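You operate a simulated robot arm through the tools that you are given. There is no shell and no other tool. Be economical: measure what you need, move in short steps, check, and stop when the job is done.

Carry out the task below with a simulated two-armed robot. There is one attempt and no reset: what you move stays moved.

TASK
Stack the 1.9 blue reel from the clear middle of the grey bench on top of the 3.2 blue reel. Put the edge protector on the clear middle of the grey bench away on the green table. Take the green sleeve and put it on top of the silver block. Take the red clamp and put it on the top of the blue chest. Put the left coil card on the top of the blue chest. Take the middle coil card and put it on the shelf of the small table. Turn the right spindle brake knob to 8. Shut the grey table drawer. Open the green table drawer. Any order will do. Set down upright: red clamp, left coil card, middle coil card.

It is judged by the outcome, as a careful person would: the job done as asked, and still so three seconds after it is handed in. It fails if anything else is knocked over, pushed out of place, dropped, spilled or broken.

THE ROBOT
Two 6-joint arms with two-finger parallel grippers on one trunk, on a base that drives. Base frame: it is fixed to the floor where the robot stands at the start and does not move with it; the origin is under the middle of the robot, x ahead of it, y to its left, z up; the surface under the hand at the start is at about z = 860. Lengths are in mm, angles in degrees, forces in N, time in s.
The left shoulder is at the start at [-77, 177, 832], the right one opposite. With the tool pointing down near the work surface each hand reaches from about 100 to 720 mm from the robot's upright axis, wherever it stands, measured 20 degrees to its own side. Places, roughly: blue reel [500, 0, 1000]; edge protector (5x8x5 cm) [400, 0, 900]; green sleeve [250, -250, 1000]; green table [-6000, 7000, 800]; green table drawer [-5900, 7000, 700]; grey table drawer [300, -3800, 700]; left coil card [-4000, -4000, 250]; middle coil card [-4250, -4000, 250]; red clamp (11x4x6 cm) [-3200, -4600, 1000]; right spindle brake knob [-4800, -3200, 800]; shelf of the small table [-5500, -3000, 300]; silver block (5x5x3 cm) [500, -4200, 900]; top of the blue chest [600, -3200, 900]. Payload 1.57 kg a hand.
Tool frame (each hand has its own): the origin (TCP) lies between the finger pads and is the grasp point; the fingertips stand 30 mm ahead of it; z points along the fingers, y is the line along which they close. The gripper opens to 80 mm. The fingers are 17 mm wide and 12 mm thick; the gripper's body (40 by 82 mm) begins 80 mm behind the TCP.
Orientation is that of the tool frame in the base frame, as a unit quaternion [x, y, z, w]. With the fingers straight down and closing along the base's y, the tool's x points along the base's -x, its y along +y and its z along -z.

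THE INTERFACE
- The arms move only by the tool drive_tool. It takes "left_commands", "right_commands" or both (then of equal length, played together; a hand with none holds still); each is a list of rows, each an object (a shift or turn left out is 0, a gripper value left out holds the last) with "rotation": the turn, a rotation vector about the tool's x, y, z in degrees, a list of three; "delta_pos": the shift along the tool's x, y, z in mm, a list of three; "claw": the finger opening in mm, from 0 to 80. In form: [{"rotation": [rx, ry, rz], "delta_pos": [x, y, z], "claw": claw}, ...]. A call has 1 to 20 rows; each row shifts and turns the commanded pose from where the row before left it, along the tool's axes as they then stand. Each row takes 0.2 s and may step no farther than 50 mm and 8.6 degrees from the row before; otherwise, or with a gripper value out of range, the whole call is refused. Where a pose cannot be reached the arm comes as near as it can. A force on the tool above 40 N (or 10 N above the force at the start of the call, whichever is more), or a blocked arm, ends the call early, and 0.2 s more pass. The fingers move at their own pace (about 72 mm/s each) and stop on an object; they squeeze with about 22 N. The grip force told is the motor's: it shows also when the fingers shut on nothing. Time passes only in rows, and 0.2 s behind the last, so rows that do not move let the fingers close. It gives the time, the measured TCP pose, the force on the tool (base axes), the opening and the grip force at its end, in the units of the frame above (readings bear some noise), with the torque about the TCP (base axes, N m) and any sound that the robot's microphone picked up, and new pictures: "pictures" is both (left out), scene, wrist or none (wrist: the cameras of the hands that moved).
- Cameras (640 x 400 px; columns grow to the right, rows downward): "scene" is now at [32.7, -25.1, 1556.4]; the picture's right is [-0.34, -0.94, 0.00], its down [-0.70, 0.25, -0.67] and it looks along [0.63, -0.23, -0.74] (base axes); focal length 262 px, centre (320, 200). "left" rides on the left gripper at [72, 7, -122] in its tool frame; the picture's right is [-0.09, 1.00, 0.00], its down [-0.84, -0.08, -0.54] and it looks along [-0.54, -0.05, 0.84] (tool axes); focal length 238 px, centre (320, 200). "right" rides on the right gripper at [72, -7, -122] in its tool frame; the picture's right is [0.09, 1.00, 0.00], its down [-0.84, 0.08, -0.54] and it looks along [-0.54, 0.05, 0.84] (tool axes); focal length 238 px, centre (320, 200). There is no depth. A picture from a camera that has moved, and an enlarged one, comes with that camera's place and axes in the base frame and with its lens.
- move_column(by): slides the trunk up (or, below 0, down) by that many mm; the arms and the scene camera ride with it, the base frame stays. It gives what a move gives, with no picture.
- steer(legs): drives the robot by 1 to 6 legs, each [ahead, left, turn to the left] in mm, mm and degrees, along the robot's own axes; the way and the turn of a leg run together, so that a leg with both is an arc; at most 1500 mm and 180 degrees a leg. The arms and the cameras ride along, it lands a little off, and it stops where it bumps. It gives what a move gives, and a new picture of the scene camera.
- turn_head(pan, tilt): turns the head with the scene camera to pan (to the left, within 143 degrees either way) and tilt (down, from -29 to 69), counted from straight ahead of the robot. It gives what a move gives, and a new picture of the scene camera.
- inspect(camera, box): a new picture of the part [left, top, right, bottom] of that camera's present view, enlarged. No time passes.
- close_job(): hands the job in; it is judged then, once.

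Work in short steps. Places have to be worked out from the pictures, the camera data and where the tool is seen: move nearer, look again, correct. Check each grasp and each placing, and mend what went wrong. You have 217 turns and 260 pictures in all, those below and enlarged ones among them. Open the grippers and draw the arms clear of the work before you hand the job in, unless the task says otherwise; then end with one line.

The tools are called by a JSON object that holds its "api" and its "payload". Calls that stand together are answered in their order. drive_tool: Moves the arms, as the interface text tells. Its arguments: {"type":"object","properties":{"left_commands":{"type":"array"},"right_commands":{"type":"array"},"pictures":{"type":"string","enum":["both","scene","wrist","none"]}},"required":[]} The other tools are called the same way: move_column (by) slides the trunk up or down; steer (legs) drives the base; turn_head (pan, tilt) turns the head that bears the scene camera; inspect (camera, box) takes an enlarged picture of a part of a camera's view; close_job () hands the job in.

At the start:

```text
clock: 0.0
left_tcp_pos: [404.3, 91.3, 1174.0]
left_ee_rot: [0.0, 1.0, 0.0, 0.0]
left_contact_force: [0.5, -0.2, 0.9]
left_torque: [-0.02, 0.01, -0.01]
left_grip_width: 80.0
left_grasp_force: 0.0
right_tcp_pos: [410.2, -372.2, 1152.4]
right_ee_rot: [0.001, 1.0, 0.0, 0.0]
right_contact_force: [-0.2, 0.7, 0.6]
right_torque: [0.03, 0.01, 0.01]
right_grip_width: 80.1
right_grasp_force: 0.0
trunk travel left (down, up): [-275.0, 53.0]
robot x, y, heading: [-2.9, -1.6, -0.1]
head pan, tilt: [-19.6, 47.7]
```

scene: 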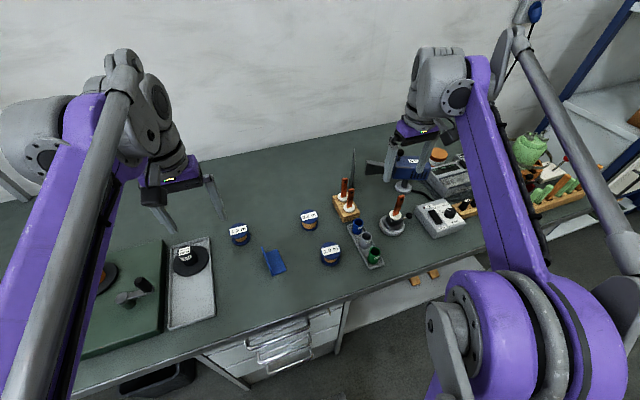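
right: 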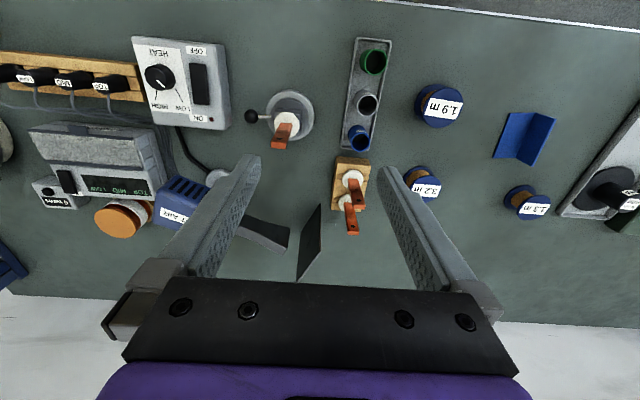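
left: 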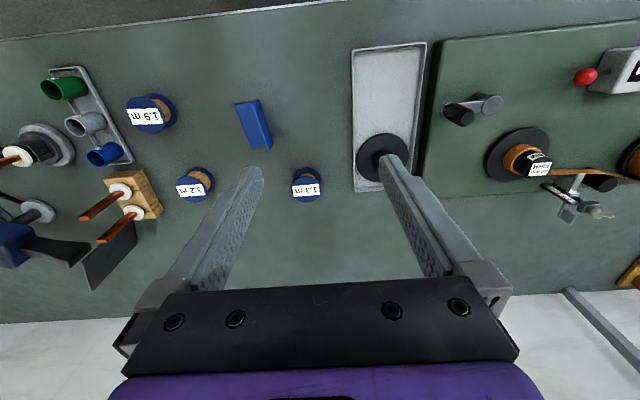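

I'll start with enlarged views of the bench items from the scene and the wrist cameras.

{"api": "inspect", "payload": {"camera": "scene", "box": [220, 160, 440, 300]}}

{"api": "inspect", "payload": {"camera": "right", "box": [320, 20, 600, 220]}}

```text
2.86 times, centred on (330, 230) of scene
camera zoom: at [32.7, -25.1, 1556.4], right [-0.34, -0.94, 0.0], down [-0.7, 0.25, -0.67], along [0.63, -0.23, -0.74], focal length 750 px, centre (291, 114)
```

zoom: 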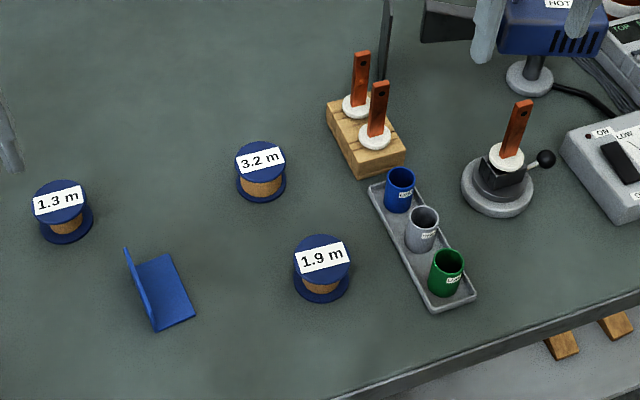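

```text
2.00 times, centred on (460, 120) of right
camera zoom: at [338.7, -379.8, 1273.2], right [-0.09, 1.0, 0.0], down [0.84, 0.08, 0.54], along [0.54, 0.05, -0.84], focal length 477 px, centre (40, 360)
```

zoom: 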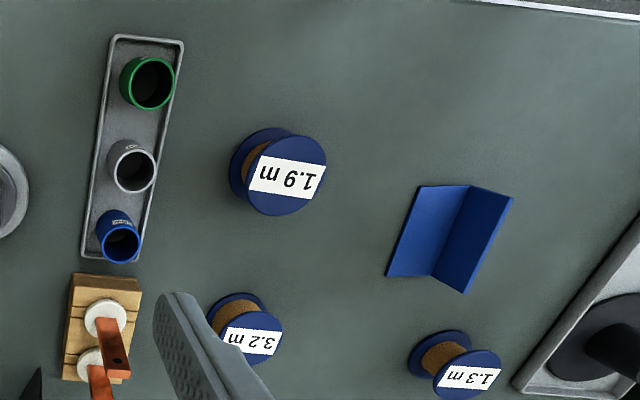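

The 1.9 reel is at about (400,-190) with its top near z 903, and the 3.2 reel at about (533,-173). I'll move the right hand above the 1.9 reel and look again.

{"api": "drive_tool", "payload": {"right_commands": [{"delta_pos": [2, 36, 0]}, {"delta_pos": [2, 36, 0]}, {"delta_pos": [2, 36, 0]}, {"delta_pos": [2, 36, 0]}, {"delta_pos": [2, 38, 0]}, {"delta_pos": [0, 0, 45]}, {"delta_pos": [0, 0, 45]}, {"delta_pos": [0, 0, 45]}, {}]}}

```text
clock: 2.0
left_tcp_pos: [403.2, 91.1, 1174.7]
left_ee_rot: [0.0, 1.0, 0.001, 0.0]
left_contact_force: [0.0, 0.6, 0.4]
left_torque: [0.01, 0.0, -0.02]
left_grip_width: 80.1
left_grasp_force: 0.1
right_tcp_pos: [399.7, -191.2, 1015.4]
right_ee_rot: [0.0, 1.0, 0.0, 0.0]
right_contact_force: [-0.5, 0.0, 0.5]
right_torque: [0.0, -0.02, -0.01]
right_grip_width: 79.9
right_grasp_force: 0.0
trunk travel left (down, up): [-275.0, 53.0]
robot x, y, heading: [0.0, -1.9, 0.0]
head pan, tilt: [-19.6, 47.7]
camera scene: at [32.5, -25.0, 1556.4], right [-0.34, -0.94, 0.0], down [-0.7, 0.25, -0.67], along [0.63, -0.23, -0.74], focal length 262 px, centre (320, 200)
camera right: at [327.4, -197.9, 1136.9], right [-0.09, 1.0, 0.0], down [0.84, 0.08, 0.54], along [0.54, 0.05, -0.84], focal length 238 px, centre (320, 200)
```

scene: 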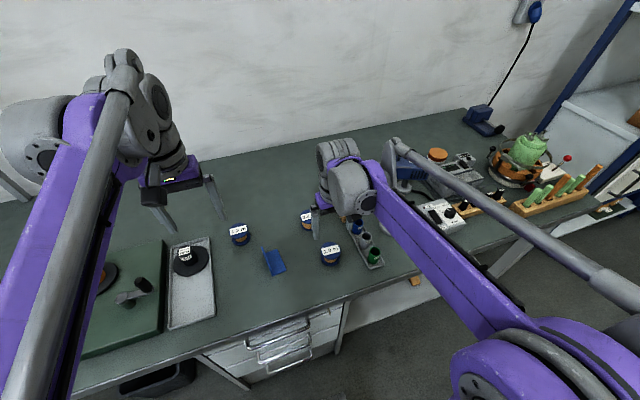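
right: 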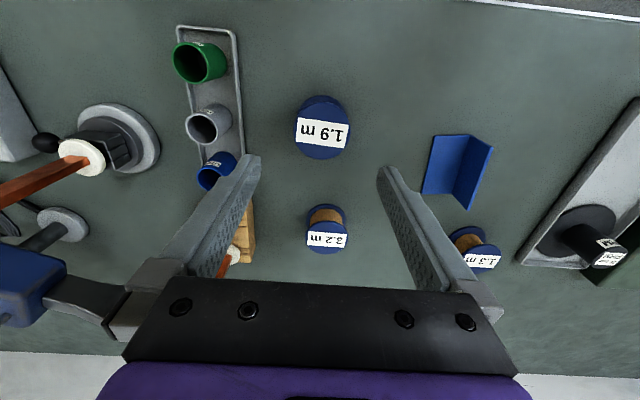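

The reel centre now reads (396,-189). I'll go down to grasp it by its flanges.

{"api": "drive_tool", "payload": {"right_commands": [{"delta_pos": [3, 2, 40]}, {"delta_pos": [0, 0, 40]}, {"delta_pos": [0, 0, 37]}, {}, {"claw": 40}, {}, {}, {}], "pictures": "wrist"}}

```text
clock: 3.8
left_tcp_pos: [404.3, 91.3, 1173.8]
left_ee_rot: [0.001, 1.0, 0.001, 0.0]
left_contact_force: [-0.3, -0.3, 0.6]
left_torque: [-0.03, 0.01, -0.03]
left_grip_width: 80.0
left_grasp_force: 0.0
right_tcp_pos: [399.5, -191.7, 901.7]
right_ee_rot: [0.0, 1.0, 0.0, 0.0]
right_contact_force: [0.4, 0.5, -0.4]
right_torque: [0.02, 0.01, -0.01]
right_grip_width: 56.6
right_grasp_force: 21.8
trunk travel left (down, up): [-275.0, 53.0]
robot x, y, heading: [-1.8, 4.6, 0.1]
head pan, tilt: [-19.6, 47.7]
camera right: at [325.8, -197.3, 1022.4], right [-0.09, 1.0, 0.0], down [0.84, 0.08, 0.54], along [0.54, 0.05, -0.84], focal length 238 px, centre (320, 200)
```

right: 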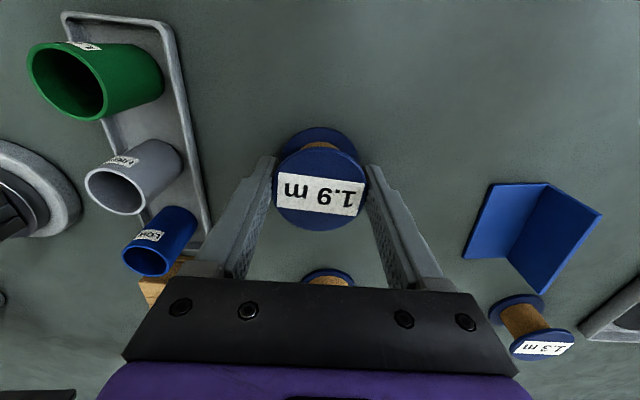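

Gripped at 56.6 mm wide. I'll lift it and move over near the 3.2 reel to look.

{"api": "drive_tool", "payload": {"right_commands": [{"delta_pos": [0, 0, -40]}, {"delta_pos": [0, 0, -45]}, {"delta_pos": [-35, 5, 0]}, {"delta_pos": [-35, 5, 0]}, {"delta_pos": [-35, 5, 0]}, {}], "pictures": "both"}}

```text
clock: 5.2
left_tcp_pos: [402.5, 91.1, 1173.3]
left_ee_rot: [0.0, 1.0, 0.0, 0.0]
left_contact_force: [0.8, 0.0, -0.5]
left_torque: [0.01, -0.02, -0.01]
left_grip_width: 80.0
left_grasp_force: 0.0
right_tcp_pos: [501.4, -177.2, 984.1]
right_ee_rot: [0.0, 1.0, 0.0, 0.0]
right_contact_force: [-0.1, -0.3, -0.6]
right_torque: [0.03, -0.03, 0.01]
right_grip_width: 56.8
right_grasp_force: 21.7
trunk travel left (down, up): [-275.0, 53.0]
robot x, y, heading: [0.1, 0.4, 0.1]
head pan, tilt: [-19.6, 47.7]
camera scene: at [32.0, -25.2, 1556.4], right [-0.34, -0.94, 0.0], down [-0.7, 0.25, -0.67], along [0.63, -0.23, -0.74], focal length 262 px, centre (320, 200)
camera right: at [430.3, -181.8, 1105.5], right [-0.09, 1.0, 0.0], down [0.84, 0.08, 0.54], along [0.54, 0.05, -0.84], focal length 238 px, centre (320, 200)
```

scene: 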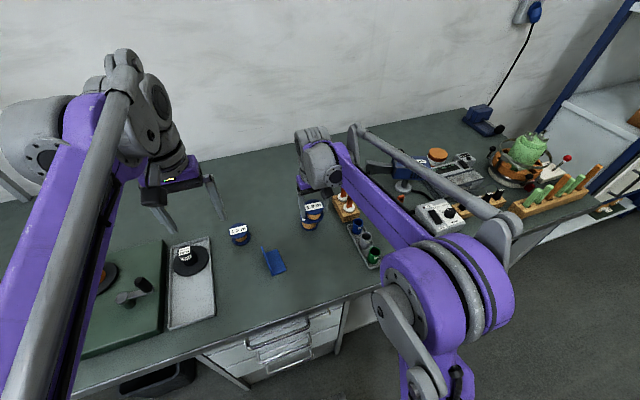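
right: 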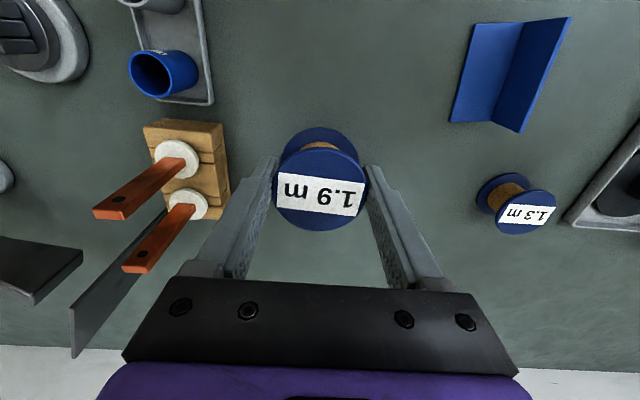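

The held reel hides the target from the wrist camera, so I'll zoom the left and scene cameras to check alignment.

{"api": "inspect", "payload": {"camera": "left", "box": [120, 100, 320, 225]}}

{"api": "inspect", "payload": {"camera": "scene", "box": [260, 170, 380, 245]}}

```text
3.20 times, centred on (220, 162) of left
camera zoom: at [332.0, 97.3, 1295.3], right [0.09, 1.0, 0.0], down [0.84, -0.08, 0.54], along [0.54, -0.05, -0.84], focal length 763 px, centre (640, 320)
```

zoom: 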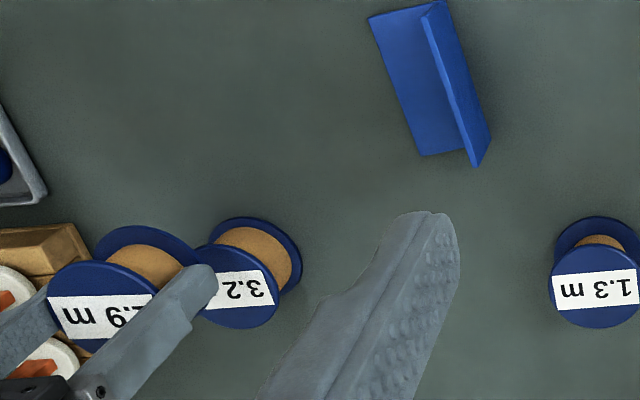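

```text
5.33 times, centred on (320, 208) of scene
camera zoom: at [32.0, -25.2, 1556.4], right [-0.34, -0.94, 0.0], down [-0.7, 0.25, -0.67], along [0.63, -0.23, -0.74], focal length 1400 px, centre (320, 160)
```

zoom: 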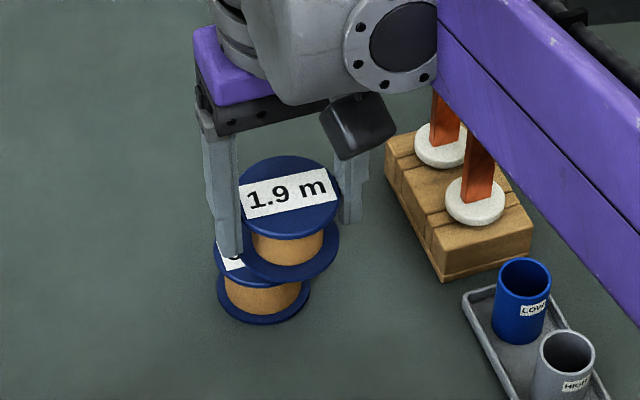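

Relative to the held reel, the target is about +37 mm in x and +7 mm in y. I'll shift by that and lower most of the way.

{"api": "drive_tool", "payload": {"right_commands": [{"delta_pos": [-37, 7, 0]}, {"delta_pos": [0, 0, 15]}, {"delta_pos": [0, 0, 13]}, {}, {}], "pictures": "none"}}

{"api": "inspect", "payload": {"camera": "left", "box": [120, 120, 320, 245]}}

{"api": "inspect", "payload": {"camera": "scene", "box": [260, 170, 380, 245]}}

```text
clock: 6.4
left_tcp_pos: [403.1, 90.3, 1173.9]
left_ee_rot: [0.0, 1.0, 0.0, 0.001]
left_contact_force: [-0.4, -0.3, -0.4]
left_torque: [-0.01, 0.0, 0.0]
left_grip_width: 80.1
left_grasp_force: 0.1
right_tcp_pos: [539.9, -167.2, 956.1]
right_ee_rot: [0.0, 1.0, -0.001, 0.0]
right_contact_force: [-0.1, -0.2, -0.6]
right_torque: [-0.02, -0.03, -0.02]
right_grip_width: 56.5
right_grasp_force: 22.6
trunk travel left (down, up): [-275.0, 53.0]
robot x, y, heading: [0.4, -0.8, 0.1]
head pan, tilt: [-19.6, 47.7]
```

```text
3.20 times, centred on (220, 182) of left
camera zoom: at [332.6, 97.3, 1295.2], right [0.09, 1.0, 0.0], down [0.84, -0.08, 0.54], along [0.54, -0.05, -0.84], focal length 763 px, centre (640, 256)
```

zoom: 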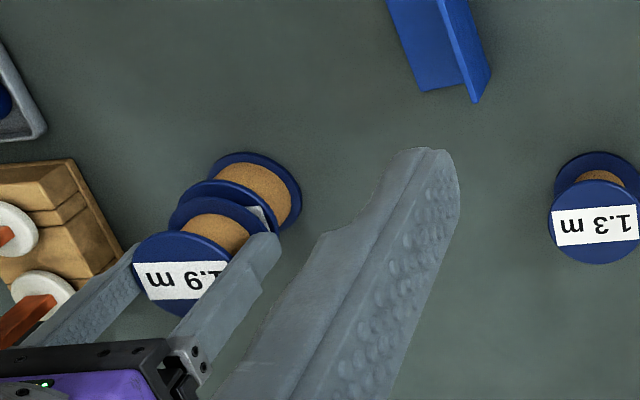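

```text
5.33 times, centred on (320, 208) of scene
camera zoom: at [32.7, -25.2, 1556.4], right [-0.34, -0.94, 0.0], down [-0.7, 0.25, -0.67], along [0.63, -0.23, -0.74], focal length 1400 px, centre (320, 160)
```

zoom: 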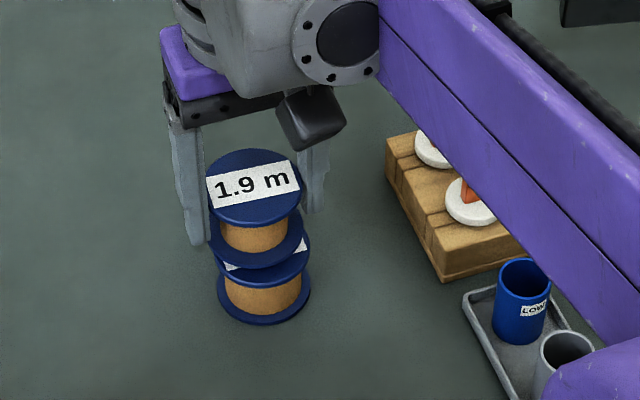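

Alignment looks within about 2–3 mm. I'll lower in small steps until contact.

{"api": "drive_tool", "payload": {"right_commands": [{"delta_pos": [1, -1, 5]}, {"delta_pos": [0, 0, 2]}, {"delta_pos": [0, 0, 2]}, {}, {}], "pictures": "none"}}

{"api": "inspect", "payload": {"camera": "scene", "box": [270, 180, 350, 240]}}

```text
clock: 7.6
left_tcp_pos: [404.5, 91.4, 1173.8]
left_ee_rot: [0.001, 1.0, -0.001, -0.001]
left_contact_force: [-0.1, -0.4, 0.3]
left_torque: [0.02, -0.01, 0.02]
left_grip_width: 79.8
left_grasp_force: 0.0
right_tcp_pos: [537.9, -168.0, 948.7]
right_ee_rot: [0.0, 1.0, 0.0, 0.0]
right_contact_force: [0.5, -0.3, -1.2]
right_torque: [0.02, -0.02, -0.02]
right_grip_width: 56.7
right_grasp_force: 22.4
trunk travel left (down, up): [-275.0, 53.0]
robot x, y, heading: [0.4, 0.3, 0.0]
head pan, tilt: [-19.6, 47.7]
```

```text
6.67 times, centred on (310, 210) of scene
camera zoom: at [32.8, -25.1, 1556.4], right [-0.34, -0.94, 0.0], down [-0.7, 0.25, -0.67], along [0.63, -0.23, -0.74], focal length 1750 px, centre (387, 133)
```

zoom: 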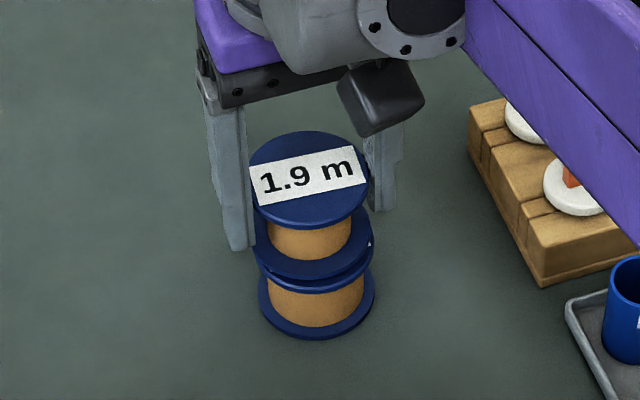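

Well aligned; continue down a few mm watching the force.

{"api": "drive_tool", "payload": {"right_commands": [{"delta_pos": [0, 0, 1]}, {"delta_pos": [0, 0, 1]}, {"delta_pos": [0, 0, 1]}, {"delta_pos": [0, 0, 1]}, {}], "pictures": "none"}}

```text
clock: 8.8
left_tcp_pos: [404.2, 92.0, 1173.4]
left_ee_rot: [0.0, 1.0, 0.0, 0.0]
left_contact_force: [0.4, 0.7, -0.2]
left_torque: [-0.01, 0.0, 0.03]
left_grip_width: 80.0
left_grasp_force: 0.2
right_tcp_pos: [538.8, -168.8, 944.6]
right_ee_rot: [-0.001, 1.0, 0.0, 0.0]
right_contact_force: [0.3, 0.8, -1.6]
right_torque: [0.02, -0.02, -0.01]
right_grip_width: 56.9
right_grasp_force: 22.2
trunk travel left (down, up): [-275.0, 53.0]
robot x, y, heading: [0.0, 2.6, -0.1]
head pan, tilt: [-19.6, 47.7]
```

{"api": "drive_tool", "payload": {"right_commands": [{"delta_pos": [0, 0, 1]}, {"delta_pos": [0, 0, 1]}, {"delta_pos": [0, 0, 1]}, {}], "pictures": "none"}}

{"api": "inspect", "payload": {"camera": "scene", "box": [270, 180, 350, 240]}}

```text
clock: 9.8
left_tcp_pos: [403.5, 91.8, 1174.3]
left_ee_rot: [0.0, 1.0, 0.0, 0.0]
left_contact_force: [-0.2, -0.1, 0.0]
left_torque: [0.0, 0.01, 0.0]
left_grip_width: 80.3
left_grasp_force: 0.0
right_tcp_pos: [537.6, -169.3, 942.0]
right_ee_rot: [0.0, 1.0, 0.0, 0.0]
right_contact_force: [2.2, 0.2, 10.8]
right_torque: [0.04, -0.09, 0.01]
right_grip_width: 56.7
right_grasp_force: 22.6
trunk travel left (down, up): [-275.0, 53.0]
robot x, y, heading: [2.6, -0.3, 0.2]
head pan, tilt: [-19.6, 47.7]
```

```text
6.67 times, centred on (310, 210) of scene
camera zoom: at [32.0, -24.7, 1556.4], right [-0.34, -0.94, 0.0], down [-0.7, 0.25, -0.67], along [0.63, -0.23, -0.74], focal length 1750 px, centre (387, 133)
```

zoom: 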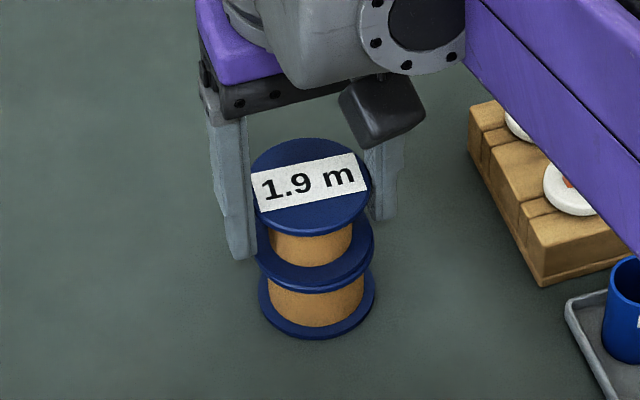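

Contact is made (10.8 N). I'll open the claw, then rise straight up.

{"api": "drive_tool", "payload": {"right_commands": [{"delta_pos": [0, 0, -1], "claw": 80}, {}, {}, {"delta_pos": [0, 0, -30]}, {"delta_pos": [0, 0, -50]}, {"delta_pos": [0, 0, -50]}, {}], "pictures": "wrist"}}

```text
clock: 11.4
left_tcp_pos: [404.8, 91.2, 1173.7]
left_ee_rot: [0.0, 1.0, 0.0, 0.001]
left_contact_force: [-0.3, -0.2, 0.0]
left_torque: [0.01, 0.0, -0.01]
left_grip_width: 79.6
left_grasp_force: 0.0
right_tcp_pos: [537.5, -171.5, 1072.5]
right_ee_rot: [0.0, 1.0, 0.0, 0.001]
right_contact_force: [1.3, 0.3, 0.2]
right_torque: [-0.01, 0.01, -0.01]
right_grip_width: 80.1
right_grasp_force: 0.0
trunk travel left (down, up): [-275.0, 53.0]
robot x, y, heading: [-2.8, -1.1, 0.1]
head pan, tilt: [-19.6, 47.7]
camera right: at [465.3, -176.5, 1193.6], right [-0.09, 1.0, 0.0], down [0.84, 0.08, 0.54], along [0.54, 0.05, -0.84], focal length 238 px, centre (320, 200)
```

right: 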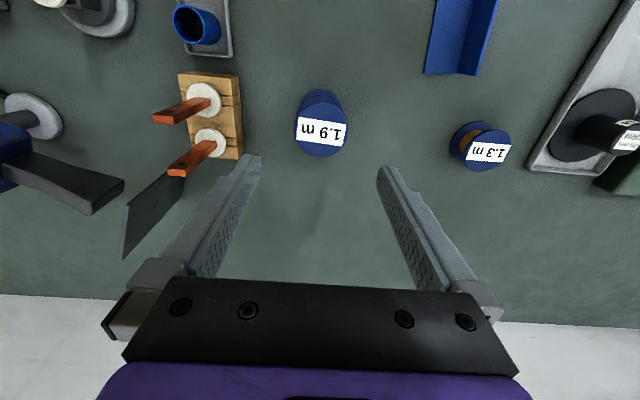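

The reel is stacked neatly. I put the green sleeve's mouth at about (348,-301,910), so I'll move above it to refine that.

{"api": "drive_tool", "payload": {"right_commands": [{"delta_pos": [48, 0, 0]}, {"delta_pos": [48, 0, 0]}, {"delta_pos": [48, -32, 0]}, {"delta_pos": [45, -32, 0]}, {"delta_pos": [0, -33, 20]}, {"delta_pos": [0, -33, 40]}, {}], "pictures": "wrist"}}

{"api": "inspect", "payload": {"camera": "right", "box": [220, 30, 420, 180]}}

```text
refused: row 3 steps farther than a row can; nothing moved
```

```text
2.67 times, centred on (320, 105) of right
camera zoom: at [465.3, -176.5, 1193.6], right [-0.09, 1.0, 0.0], down [0.84, 0.08, 0.54], along [0.54, 0.05, -0.84], focal length 636 px, centre (320, 453)
```

zoom: 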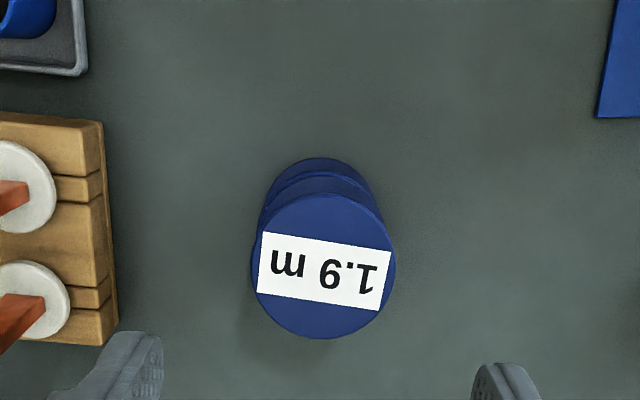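

The step limit was exceeded, so I'll resend the same move in smaller rows.

{"api": "drive_tool", "payload": {"right_commands": [{"delta_pos": [47, 0, 0]}, {"delta_pos": [47, 0, 0]}, {"delta_pos": [32, -32, 0]}, {"delta_pos": [32, -32, 0]}, {"delta_pos": [32, -33, 0]}, {"delta_pos": [0, -33, 30]}, {"delta_pos": [0, 0, 30]}, {}], "pictures": "wrist"}}

```text
clock: 13.2
left_tcp_pos: [404.8, 90.5, 1174.2]
left_ee_rot: [0.0, 1.0, 0.0, 0.0]
left_contact_force: [0.8, -0.6, -0.4]
left_torque: [-0.02, 0.03, 0.0]
left_grip_width: 80.1
left_grasp_force: 0.0
right_tcp_pos: [349.4, -298.6, 1012.9]
right_ee_rot: [0.001, 1.0, 0.0, -0.001]
right_contact_force: [-0.2, -0.5, -0.2]
right_torque: [0.01, -0.02, 0.01]
right_grip_width: 79.9
right_grasp_force: 0.2
trunk travel left (down, up): [-275.0, 53.0]
robot x, y, heading: [-0.5, 2.4, -0.1]
head pan, tilt: [-19.6, 47.7]
camera right: at [277.0, -304.8, 1133.8], right [-0.09, 1.0, 0.0], down [0.84, 0.08, 0.54], along [0.54, 0.05, -0.84], focal length 238 px, centre (320, 200)
```

right: 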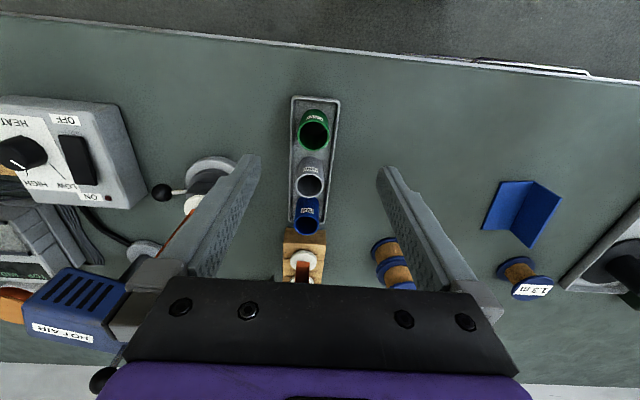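

The green mouth is at (347,-304). I'll partly close the fingers, lower around the sleeve and grip it.

{"api": "drive_tool", "payload": {"right_commands": [{"delta_pos": [2, -5, 0], "claw": 54}, {}, {"delta_pos": [0, 0, 40]}, {"delta_pos": [0, 0, 40]}, {"delta_pos": [0, 0, 30]}, {}, {"claw": 20}, {}, {}], "pictures": "wrist"}}

```text
clock: 15.2
left_tcp_pos: [403.2, 91.5, 1174.2]
left_ee_rot: [0.001, 1.0, 0.0, 0.0]
left_contact_force: [0.4, 0.1, -0.2]
left_torque: [-0.05, 0.04, -0.01]
left_grip_width: 80.1
left_grasp_force: 0.0
right_tcp_pos: [345.7, -303.4, 901.1]
right_ee_rot: [-0.001, 1.0, 0.0, 0.0]
right_contact_force: [-1.1, 0.2, 5.2]
right_torque: [0.05, 0.05, -0.01]
right_grip_width: 30.3
right_grasp_force: 21.4
trunk travel left (down, up): [-275.0, 53.0]
robot x, y, heading: [2.5, -0.4, -0.1]
head pan, tilt: [-19.6, 47.7]
camera right: at [274.5, -309.3, 1022.8], right [-0.09, 1.0, 0.0], down [0.84, 0.08, 0.54], along [0.54, 0.05, -0.84], focal length 238 px, centre (320, 200)
```

right: 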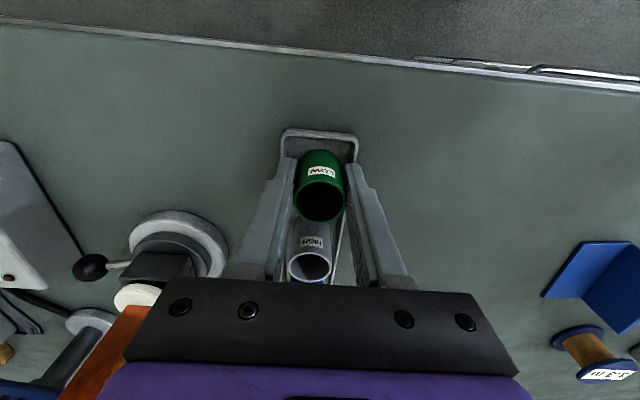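

The sleeve is held (30.3 mm). I'll lift it clear and bring the left hand above the edge protector.

{"api": "drive_tool", "payload": {"right_commands": [{"delta_pos": [0, 0, -30]}, {"delta_pos": [0, 0, -45]}, {"delta_pos": [0, 0, -45]}, {"delta_pos": [0, -40, -45]}, {"delta_pos": [0, -45, 0]}, {}], "left_commands": [{"delta_pos": [0, 0, 0]}, {"delta_pos": [0, -33, 25]}, {"delta_pos": [-10, -33, 25]}, {"delta_pos": [-10, -33, 25]}, {"delta_pos": [0, 0, 35]}, {}]}}

```text
refused: row 4 steps farther than a row can; nothing moved
```

The refused row was too long; I'll shorten it.

{"api": "drive_tool", "payload": {"right_commands": [{"delta_pos": [0, 0, -30]}, {"delta_pos": [0, 0, -45]}, {"delta_pos": [0, 0, -45]}, {"delta_pos": [0, -40, -20]}, {"delta_pos": [0, -40, -20]}, {}], "left_commands": [{"delta_pos": [0, 0, 0]}, {"delta_pos": [0, -33, 25]}, {"delta_pos": [-10, -33, 25]}, {"delta_pos": [-10, -33, 25]}, {"delta_pos": [0, 0, 35]}, {}]}}

```text
clock: 16.6
left_tcp_pos: [424.6, -9.3, 1064.1]
left_ee_rot: [0.0, 1.0, 0.0, 0.0]
left_contact_force: [0.5, -0.4, -0.7]
left_torque: [0.02, 0.01, 0.0]
left_grip_width: 79.9
left_grasp_force: 0.2
right_tcp_pos: [345.5, -383.7, 1058.5]
right_ee_rot: [0.0, 1.0, 0.0, 0.0]
right_contact_force: [-0.3, 0.6, 0.0]
right_torque: [-0.03, -0.01, 0.0]
right_grip_width: 30.1
right_grasp_force: 22.2
trunk travel left (down, up): [-275.0, 53.0]
robot x, y, heading: [-0.2, -0.5, 0.2]
head pan, tilt: [-19.6, 47.7]
camera scene: at [32.5, -24.8, 1556.4], right [-0.34, -0.94, 0.0], down [-0.7, 0.25, -0.67], along [0.63, -0.23, -0.74], focal length 262 px, centre (320, 200)
camera right: at [272.9, -389.5, 1178.7], right [-0.09, 1.0, 0.0], down [0.84, 0.08, 0.54], along [0.54, 0.05, -0.84], focal length 238 px, centre (320, 200)
camera left: at [352.5, -3.4, 1185.0], right [0.09, 1.0, 0.0], down [0.84, -0.08, 0.54], along [0.54, -0.05, -0.84], focal length 238 px, centre (320, 200)
```

scene: 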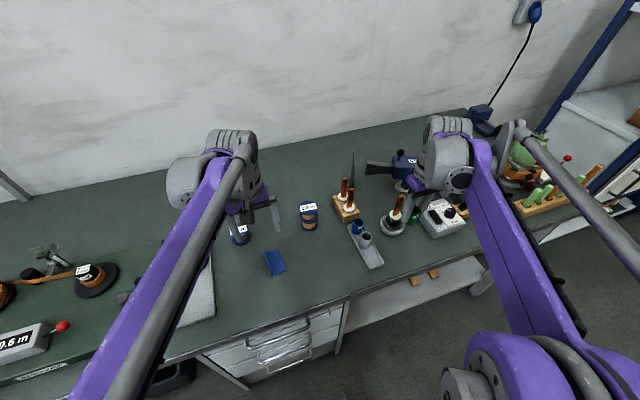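
right: 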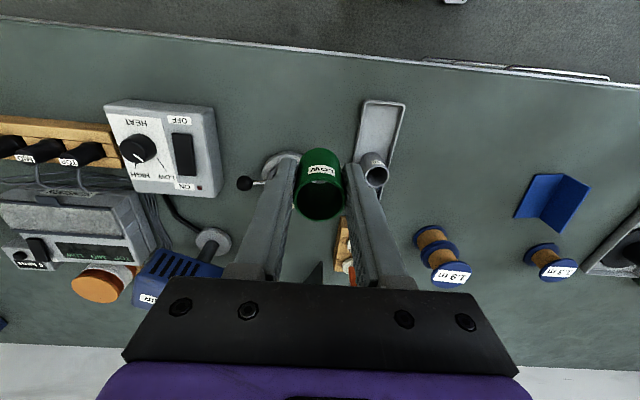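
left: 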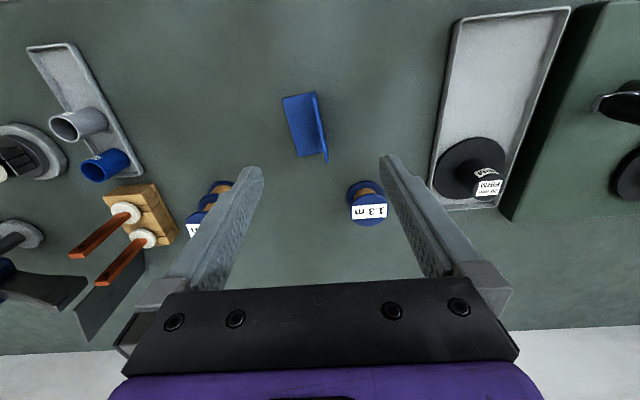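

{"api": "inspect", "payload": {"camera": "left", "box": [250, 70, 370, 180]}}

{"api": "inspect", "payload": {"camera": "scene", "box": [240, 230, 310, 290]}}

```text
3.64 times, centred on (310, 125) of left
camera zoom: at [352.5, -3.4, 1185.0], right [0.09, 1.0, 0.0], down [0.84, -0.08, 0.54], along [0.54, -0.05, -0.84], focal length 867 px, centre (356, 473)
```

zoom: 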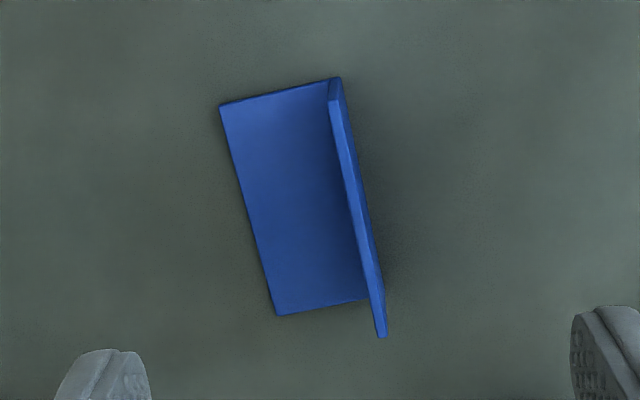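

```text
6.67 times, centred on (275, 260) of scene
camera zoom: at [32.5, -24.8, 1556.4], right [-0.34, -0.94, 0.0], down [-0.7, 0.25, -0.67], along [0.63, -0.23, -0.74], focal length 1750 px, centre (620, -200)
```

zoom: 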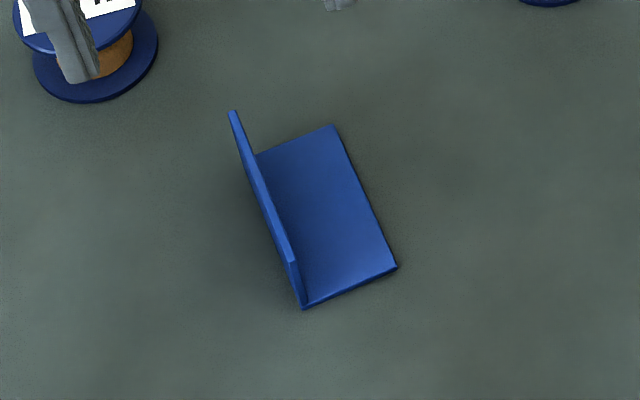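

The protector's upright flange runs from (396,-13) to (473,-5), about 6° off x. I'll rotate the left hand −6° about its tool axis, descend and pinch the flange.

{"api": "drive_tool", "payload": {"left_commands": [{"delta_pos": [-11, 0, 0], "claw": 50}, {"rotation": [0, 0, -6]}, {"delta_pos": [0, 0, 45]}, {"delta_pos": [0, 0, 45]}, {"delta_pos": [0, 0, 45]}, {"delta_pos": [0, 0, 28]}, {}, {"claw": 0}, {}, {}], "pictures": "wrist"}}

```text
clock: 18.8
left_tcp_pos: [433.7, -5.8, 898.6]
left_ee_rot: [-0.052, 0.999, 0.0, 0.0]
left_contact_force: [0.1, -0.3, -0.2]
left_torque: [0.0, 0.02, -0.02]
left_grip_width: 3.2
left_grasp_force: 21.7
right_tcp_pos: [344.9, -382.9, 1057.9]
right_ee_rot: [-0.001, 1.0, 0.0, 0.0]
right_contact_force: [0.1, -1.6, -0.9]
right_torque: [0.0, 0.0, 0.02]
right_grip_width: 29.4
right_grasp_force: 21.6
trunk travel left (down, up): [-275.0, 53.0]
robot x, y, heading: [4.3, 1.8, 0.0]
head pan, tilt: [-19.6, 47.7]
camera left: at [362.9, -7.7, 1019.8], right [-0.01, 1.0, 0.0], down [0.84, 0.01, 0.54], along [0.54, 0.01, -0.84], focal length 238 px, centre (320, 200)
```

left: 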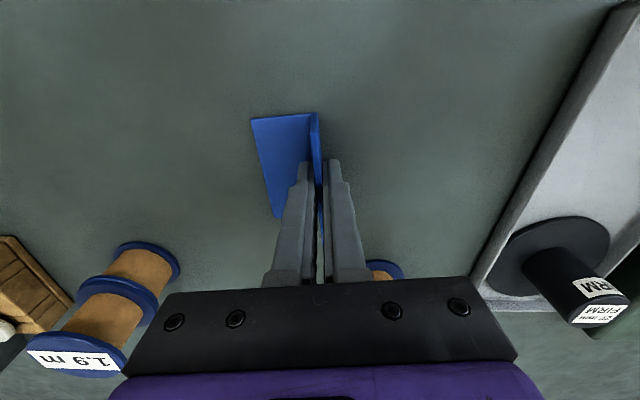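

The protector is gripped. I'll lift it and then look to the right along the way to the grey table.

{"api": "drive_tool", "payload": {"left_commands": [{"delta_pos": [0, 0, -40]}, {"delta_pos": [0, 0, -45]}, {"delta_pos": [0, 0, -45]}, {"delta_pos": [45, 0, -20]}, {"delta_pos": [45, 0, -20]}, {"delta_pos": [0, 40, 0]}, {"delta_pos": [0, 40, 0]}, {}], "pictures": "wrist"}}

{"api": "steer", "payload": {"legs": [[-500, 0, 0]]}}

{"api": "turn_head", "payload": {"pan": -75, "tilt": 20}}

{"api": "turn_head", "payload": {"pan": -135, "tilt": 20}}

```text
clock: 20.6
left_tcp_pos: [337.5, 58.2, 1071.6]
left_ee_rot: [-0.053, 0.999, 0.0, 0.0]
left_contact_force: [0.0, -0.3, -0.5]
left_torque: [0.02, 0.01, 0.01]
left_grip_width: 3.2
left_grasp_force: 21.1
right_tcp_pos: [345.0, -383.1, 1056.7]
right_ee_rot: [0.0, 1.0, -0.001, 0.0]
right_contact_force: [0.9, 0.2, -0.5]
right_torque: [-0.01, 0.02, -0.01]
right_grip_width: 29.5
right_grasp_force: 22.4
trunk travel left (down, up): [-275.0, 53.0]
robot x, y, heading: [-2.5, 1.1, 0.1]
head pan, tilt: [-19.6, 47.7]
camera left: at [266.0, 56.9, 1193.1], right [-0.01, 1.0, 0.0], down [0.84, 0.01, 0.54], along [0.54, 0.01, -0.84], focal length 238 px, centre (320, 200)
```

left: 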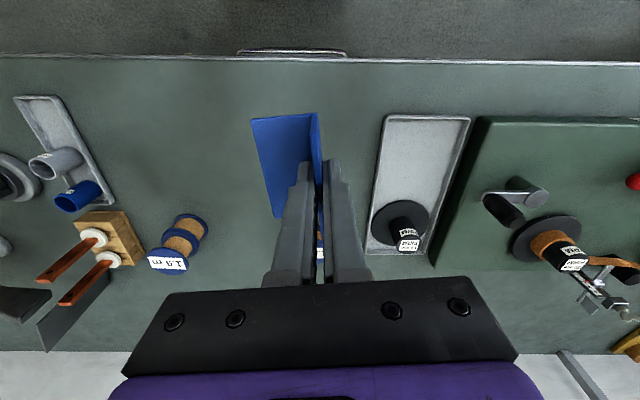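

```text
clock: 23.5
left_tcp_pos: [-151.9, 57.0, 1070.9]
left_ee_rot: [-0.048, 0.999, -0.001, 0.0]
left_contact_force: [0.4, 0.2, 0.2]
left_torque: [0.03, 0.03, -0.02]
left_grip_width: 3.5
left_grasp_force: 22.0
right_tcp_pos: [-148.2, -384.3, 1057.7]
right_ee_rot: [0.005, 1.0, 0.0, 0.0]
right_contact_force: [0.4, 0.5, 0.4]
right_torque: [0.02, 0.01, 0.04]
right_grip_width: 29.3
right_grasp_force: 21.5
trunk travel left (down, up): [-275.0, 53.0]
robot x, y, heading: [-492.7, 2.1, -0.7]
head pan, tilt: [-19.6, 47.7]
camera scene: at [-456.9, -23.2, 1556.4], right [-0.34, -0.94, 0.0], down [-0.69, 0.25, -0.67], along [0.63, -0.23, -0.74], focal length 262 px, centre (320, 200)
```

scene: 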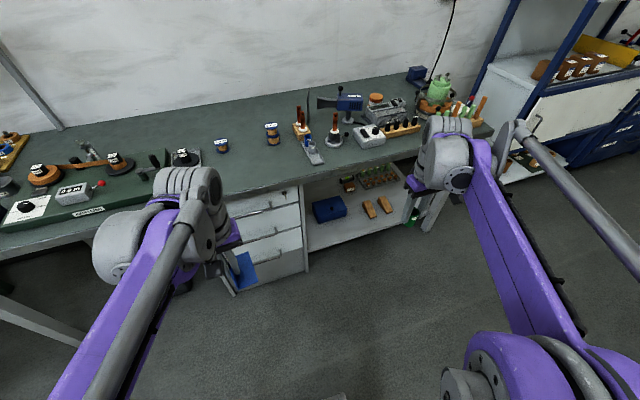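

```text
clock: 24.7
left_tcp_pos: [-152.3, 57.6, 1072.2]
left_ee_rot: [-0.047, 0.999, 0.0, 0.0]
left_contact_force: [0.0, 0.2, 0.2]
left_torque: [0.0, 0.02, -0.04]
left_grip_width: 3.3
left_grasp_force: 21.5
right_tcp_pos: [-147.5, -384.2, 1057.4]
right_ee_rot: [0.004, 1.0, 0.001, -0.001]
right_contact_force: [-0.2, 0.1, -0.2]
right_torque: [0.03, 0.0, -0.01]
right_grip_width: 29.2
right_grasp_force: 22.4
trunk travel left (down, up): [-275.0, 53.0]
robot x, y, heading: [-491.4, 2.9, -0.3]
head pan, tilt: [-75.0, 20.0]
camera scene: at [-507.7, -86.2, 1598.8], right [-0.97, -0.25, 0.0], down [-0.09, 0.33, -0.94], along [0.24, -0.91, -0.34], focal length 262 px, centre (320, 200)
```

scene: 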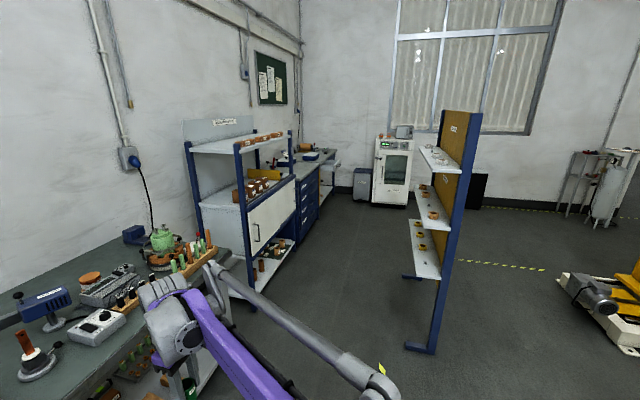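

```text
clock: 26.0
left_tcp_pos: [-152.5, 58.0, 1071.7]
left_ee_rot: [-0.049, 0.999, 0.0, 0.0]
left_contact_force: [0.6, -0.2, -0.7]
left_torque: [-0.02, -0.03, 0.02]
left_grip_width: 3.3
left_grasp_force: 22.0
right_tcp_pos: [-146.5, -383.5, 1057.5]
right_ee_rot: [0.004, 1.0, 0.0, 0.0]
right_contact_force: [-0.4, -0.4, -0.6]
right_torque: [0.01, 0.05, 0.0]
right_grip_width: 29.5
right_grasp_force: 21.8
trunk travel left (down, up): [-275.0, 53.0]
robot x, y, heading: [-489.0, 3.1, -0.5]
head pan, tilt: [-135.0, 20.0]
camera scene: at [-597.4, -61.3, 1598.9], right [-0.7, 0.71, 0.0], down [0.24, 0.24, -0.94], along [-0.67, -0.66, -0.34], focal length 262 px, centre (320, 200)
```

scene: 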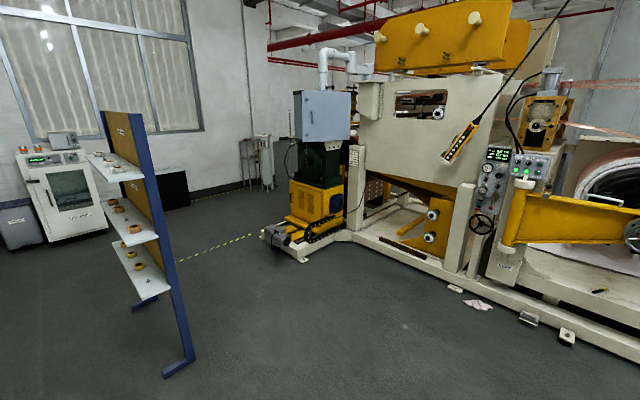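

The aisle between the bench and shelf row on one side (front x≈300–500) and the rack (x≈−820) is open. I'll move to x≈−150 and strafe right towards the grey table.

{"api": "steer", "payload": {"legs": [[340, 0, 0], [0, -1500, 0], [0, -1500, 0]]}}

{"api": "turn_head", "payload": {"pan": -45, "tilt": 30}}

```text
clock: 53.9
left_tcp_pos: [115.4, -2941.9, 1071.5]
left_ee_rot: [-0.031, 1.0, 0.0, 0.0]
left_contact_force: [-0.4, 0.1, -0.6]
left_torque: [0.0, -0.02, -0.03]
left_grip_width: 3.4
left_grasp_force: 21.8
right_tcp_pos: [103.6, -3384.6, 1057.6]
right_ee_rot: [0.022, 1.0, 0.0, 0.0]
right_contact_force: [1.0, -0.8, -0.2]
right_torque: [0.01, 0.01, -0.02]
right_grip_width: 29.5
right_grasp_force: 21.8
trunk travel left (down, up): [-275.0, 53.0]
robot x, y, heading: [-222.9, -2988.6, -2.6]
head pan, tilt: [-135.0, 20.0]
camera scene: at [-335.3, -3045.5, 1598.9], right [-0.68, 0.74, 0.0], down [0.25, 0.23, -0.94], along [-0.69, -0.64, -0.34], focal length 262 px, centre (320, 200)
```

scene: 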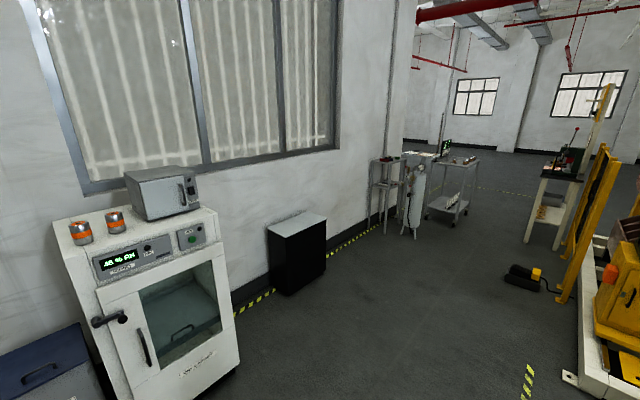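

```text
clock: 55.6
left_tcp_pos: [114.5, -2941.8, 1071.3]
left_ee_rot: [-0.03, 1.0, 0.0, 0.0]
left_contact_force: [0.7, 0.2, -0.5]
left_torque: [0.01, -0.01, -0.01]
left_grip_width: 3.3
left_grasp_force: 21.8
right_tcp_pos: [103.0, -3384.3, 1057.3]
right_ee_rot: [0.021, 1.0, 0.0, 0.0]
right_contact_force: [-0.2, 0.2, -0.6]
right_torque: [-0.02, 0.02, -0.02]
right_grip_width: 29.4
right_grasp_force: 22.1
trunk travel left (down, up): [-275.0, 53.0]
robot x, y, heading: [-226.3, -2986.3, -2.2]
head pan, tilt: [-45.0, 30.0]
camera scene: at [-205.5, -3049.3, 1582.8], right [-0.74, -0.68, 0.0], down [-0.34, 0.37, -0.87], along [0.58, -0.64, -0.5], focal length 262 px, centre (320, 200)
```

scene: 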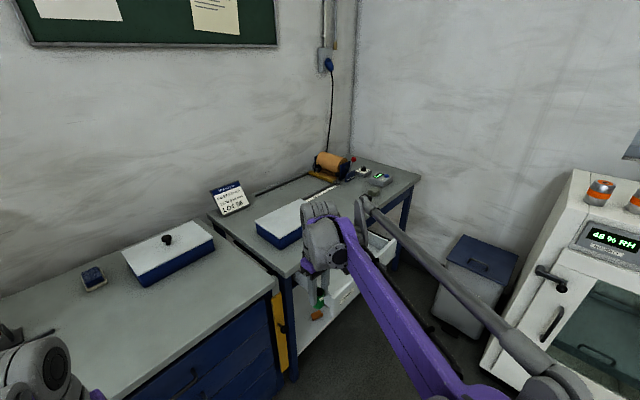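

The grey table with its open drawer is in the corner. I'll strafe another 500 mm, straighten, and look again with the right arm out of the way.

{"api": "steer", "payload": {"legs": [[0, -450, 2.3]]}}

{"api": "turn_head", "payload": {"pan": -25, "tilt": 35}}

```text
clock: 60.1
left_tcp_pos: [102.4, -3383.3, 1071.7]
left_ee_rot: [-0.05, 0.999, 0.0, 0.0]
left_contact_force: [-0.2, -0.3, 0.3]
left_torque: [0.01, 0.01, -0.01]
left_grip_width: 3.2
left_grasp_force: 21.8
right_tcp_pos: [107.6, -3825.5, 1056.9]
right_ee_rot: [0.002, 1.0, 0.0, 0.0]
right_contact_force: [-0.3, -0.6, -0.2]
right_torque: [0.02, 0.0, 0.03]
right_grip_width: 29.3
right_grasp_force: 22.1
trunk travel left (down, up): [-275.0, 53.0]
robot x, y, heading: [-235.9, -3440.6, -0.2]
head pan, tilt: [-45.0, 30.0]
camera scene: at [-213.7, -3503.6, 1582.8], right [-0.71, -0.7, 0.0], down [-0.35, 0.35, -0.87], along [0.61, -0.61, -0.5], focal length 262 px, centre (320, 200)
```

scene: 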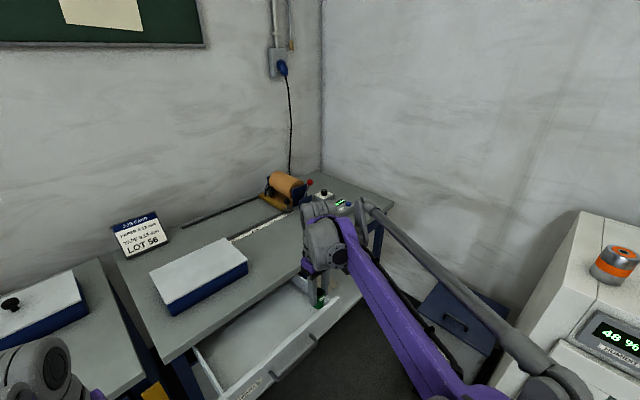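

```text
clock: 60.9
left_tcp_pos: [101.9, -3384.2, 1071.2]
left_ee_rot: [-0.051, 0.999, 0.0, 0.0]
left_contact_force: [-0.4, -0.5, -0.8]
left_torque: [0.0, 0.03, 0.0]
left_grip_width: 3.3
left_grasp_force: 22.1
right_tcp_pos: [109.2, -3824.9, 1057.2]
right_ee_rot: [0.002, 1.0, 0.0, -0.001]
right_contact_force: [0.1, 0.0, -0.5]
right_torque: [0.0, 0.02, 0.03]
right_grip_width: 29.4
right_grasp_force: 22.5
trunk travel left (down, up): [-275.0, 53.0]
robot x, y, heading: [-234.6, -3439.7, -0.2]
head pan, tilt: [-25.0, 35.0]
camera scene: at [-197.8, -3476.8, 1575.0], right [-0.43, -0.9, 0.0], down [-0.52, 0.24, -0.82], along [0.74, -0.35, -0.57], focal length 262 px, centre (320, 200)
```

scene: 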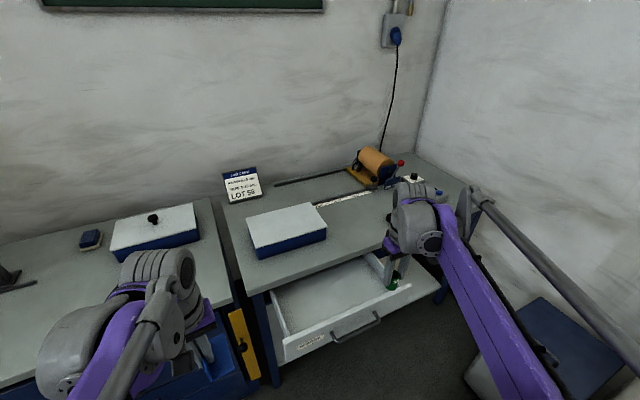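

The drawer front is at about x≈195, y≈−3807, open. I'll shift right to y≈−3800, move a bit nearer, and look for the silver block.

{"api": "steer", "payload": {"legs": [[110, -360, 0]]}}

{"api": "turn_head", "payload": {"pan": -10, "tilt": 40}}

```text
clock: 64.7
left_tcp_pos: [211.4, -3747.1, 1072.5]
left_ee_rot: [-0.051, 0.999, 0.0, 0.001]
left_contact_force: [0.7, 0.3, 0.0]
left_torque: [0.0, 0.0, -0.02]
left_grip_width: 3.4
left_grasp_force: 22.0
right_tcp_pos: [217.8, -4189.2, 1056.4]
right_ee_rot: [0.001, 1.0, -0.001, 0.0]
right_contact_force: [-0.3, 0.0, 0.4]
right_torque: [-0.02, -0.02, -0.01]
right_grip_width: 29.4
right_grasp_force: 21.8
trunk travel left (down, up): [-275.0, 53.0]
robot x, y, heading: [-126.8, -3801.7, -0.1]
head pan, tilt: [-25.0, 35.0]
camera scene: at [-87.4, -3840.9, 1575.0], right [-0.43, -0.9, 0.0], down [-0.52, 0.24, -0.82], along [0.74, -0.35, -0.57], focal length 262 px, centre (320, 200)
```

scene: 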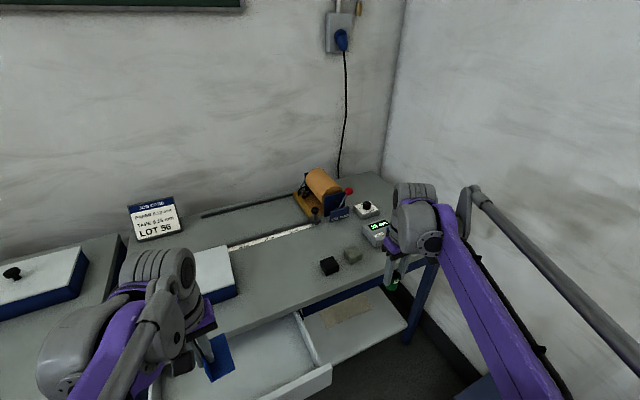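

```text
clock: 65.5
left_tcp_pos: [211.7, -3747.8, 1072.1]
left_ee_rot: [-0.05, 0.999, 0.0, 0.0]
left_contact_force: [0.1, 1.4, -1.2]
left_torque: [-0.02, 0.0, 0.04]
left_grip_width: 3.2
left_grasp_force: 22.0
right_tcp_pos: [218.5, -4188.9, 1057.8]
right_ee_rot: [0.002, 1.0, -0.001, 0.0]
right_contact_force: [-0.2, -0.1, 0.4]
right_torque: [0.04, -0.02, -0.01]
right_grip_width: 29.1
right_grasp_force: 22.4
trunk travel left (down, up): [-275.0, 53.0]
robot x, y, heading: [-127.1, -3809.7, -0.4]
head pan, tilt: [-10.0, 40.0]
camera scene: at [-83.4, -3818.4, 1567.5], right [-0.18, -0.98, 0.0], down [-0.63, 0.11, -0.77], along [0.75, -0.14, -0.64], focal length 262 px, centre (320, 200)
```

scene: 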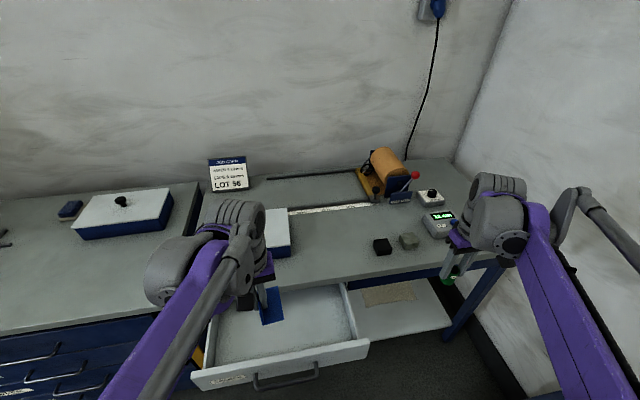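

{"api": "inspect", "payload": {"camera": "scene", "box": [340, 180, 480, 290]}}

{"api": "inspect", "payload": {"camera": "right", "box": [0, 0, 640, 400]}}

```text
3.64 times, centred on (410, 235) of scene
camera zoom: at [-83.4, -3818.4, 1567.5], right [-0.18, -0.98, 0.0], down [-0.63, 0.11, -0.77], along [0.75, -0.14, -0.64], focal length 954 px, centre (-7, 73)
```

zoom: 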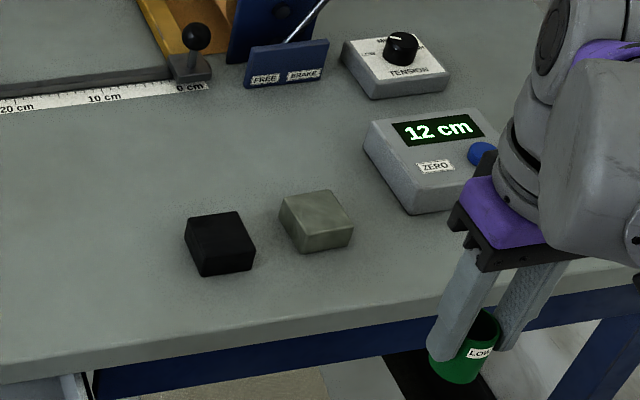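

```text
1.00 times, centred on (320, 200) of right (not enlarged: the box is as wide or as high as the picture)
camera zoom: at [146.6, -4195.2, 1178.4], right [-0.09, 1.0, 0.0], down [0.84, 0.07, 0.54], along [0.54, 0.05, -0.84], focal length 238 px, centre (320, 200)
```

zoom: 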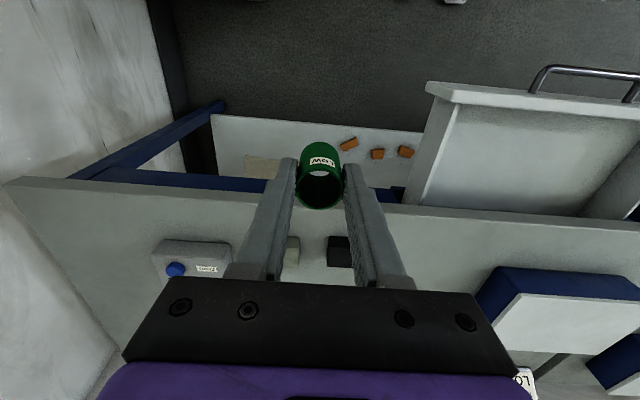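

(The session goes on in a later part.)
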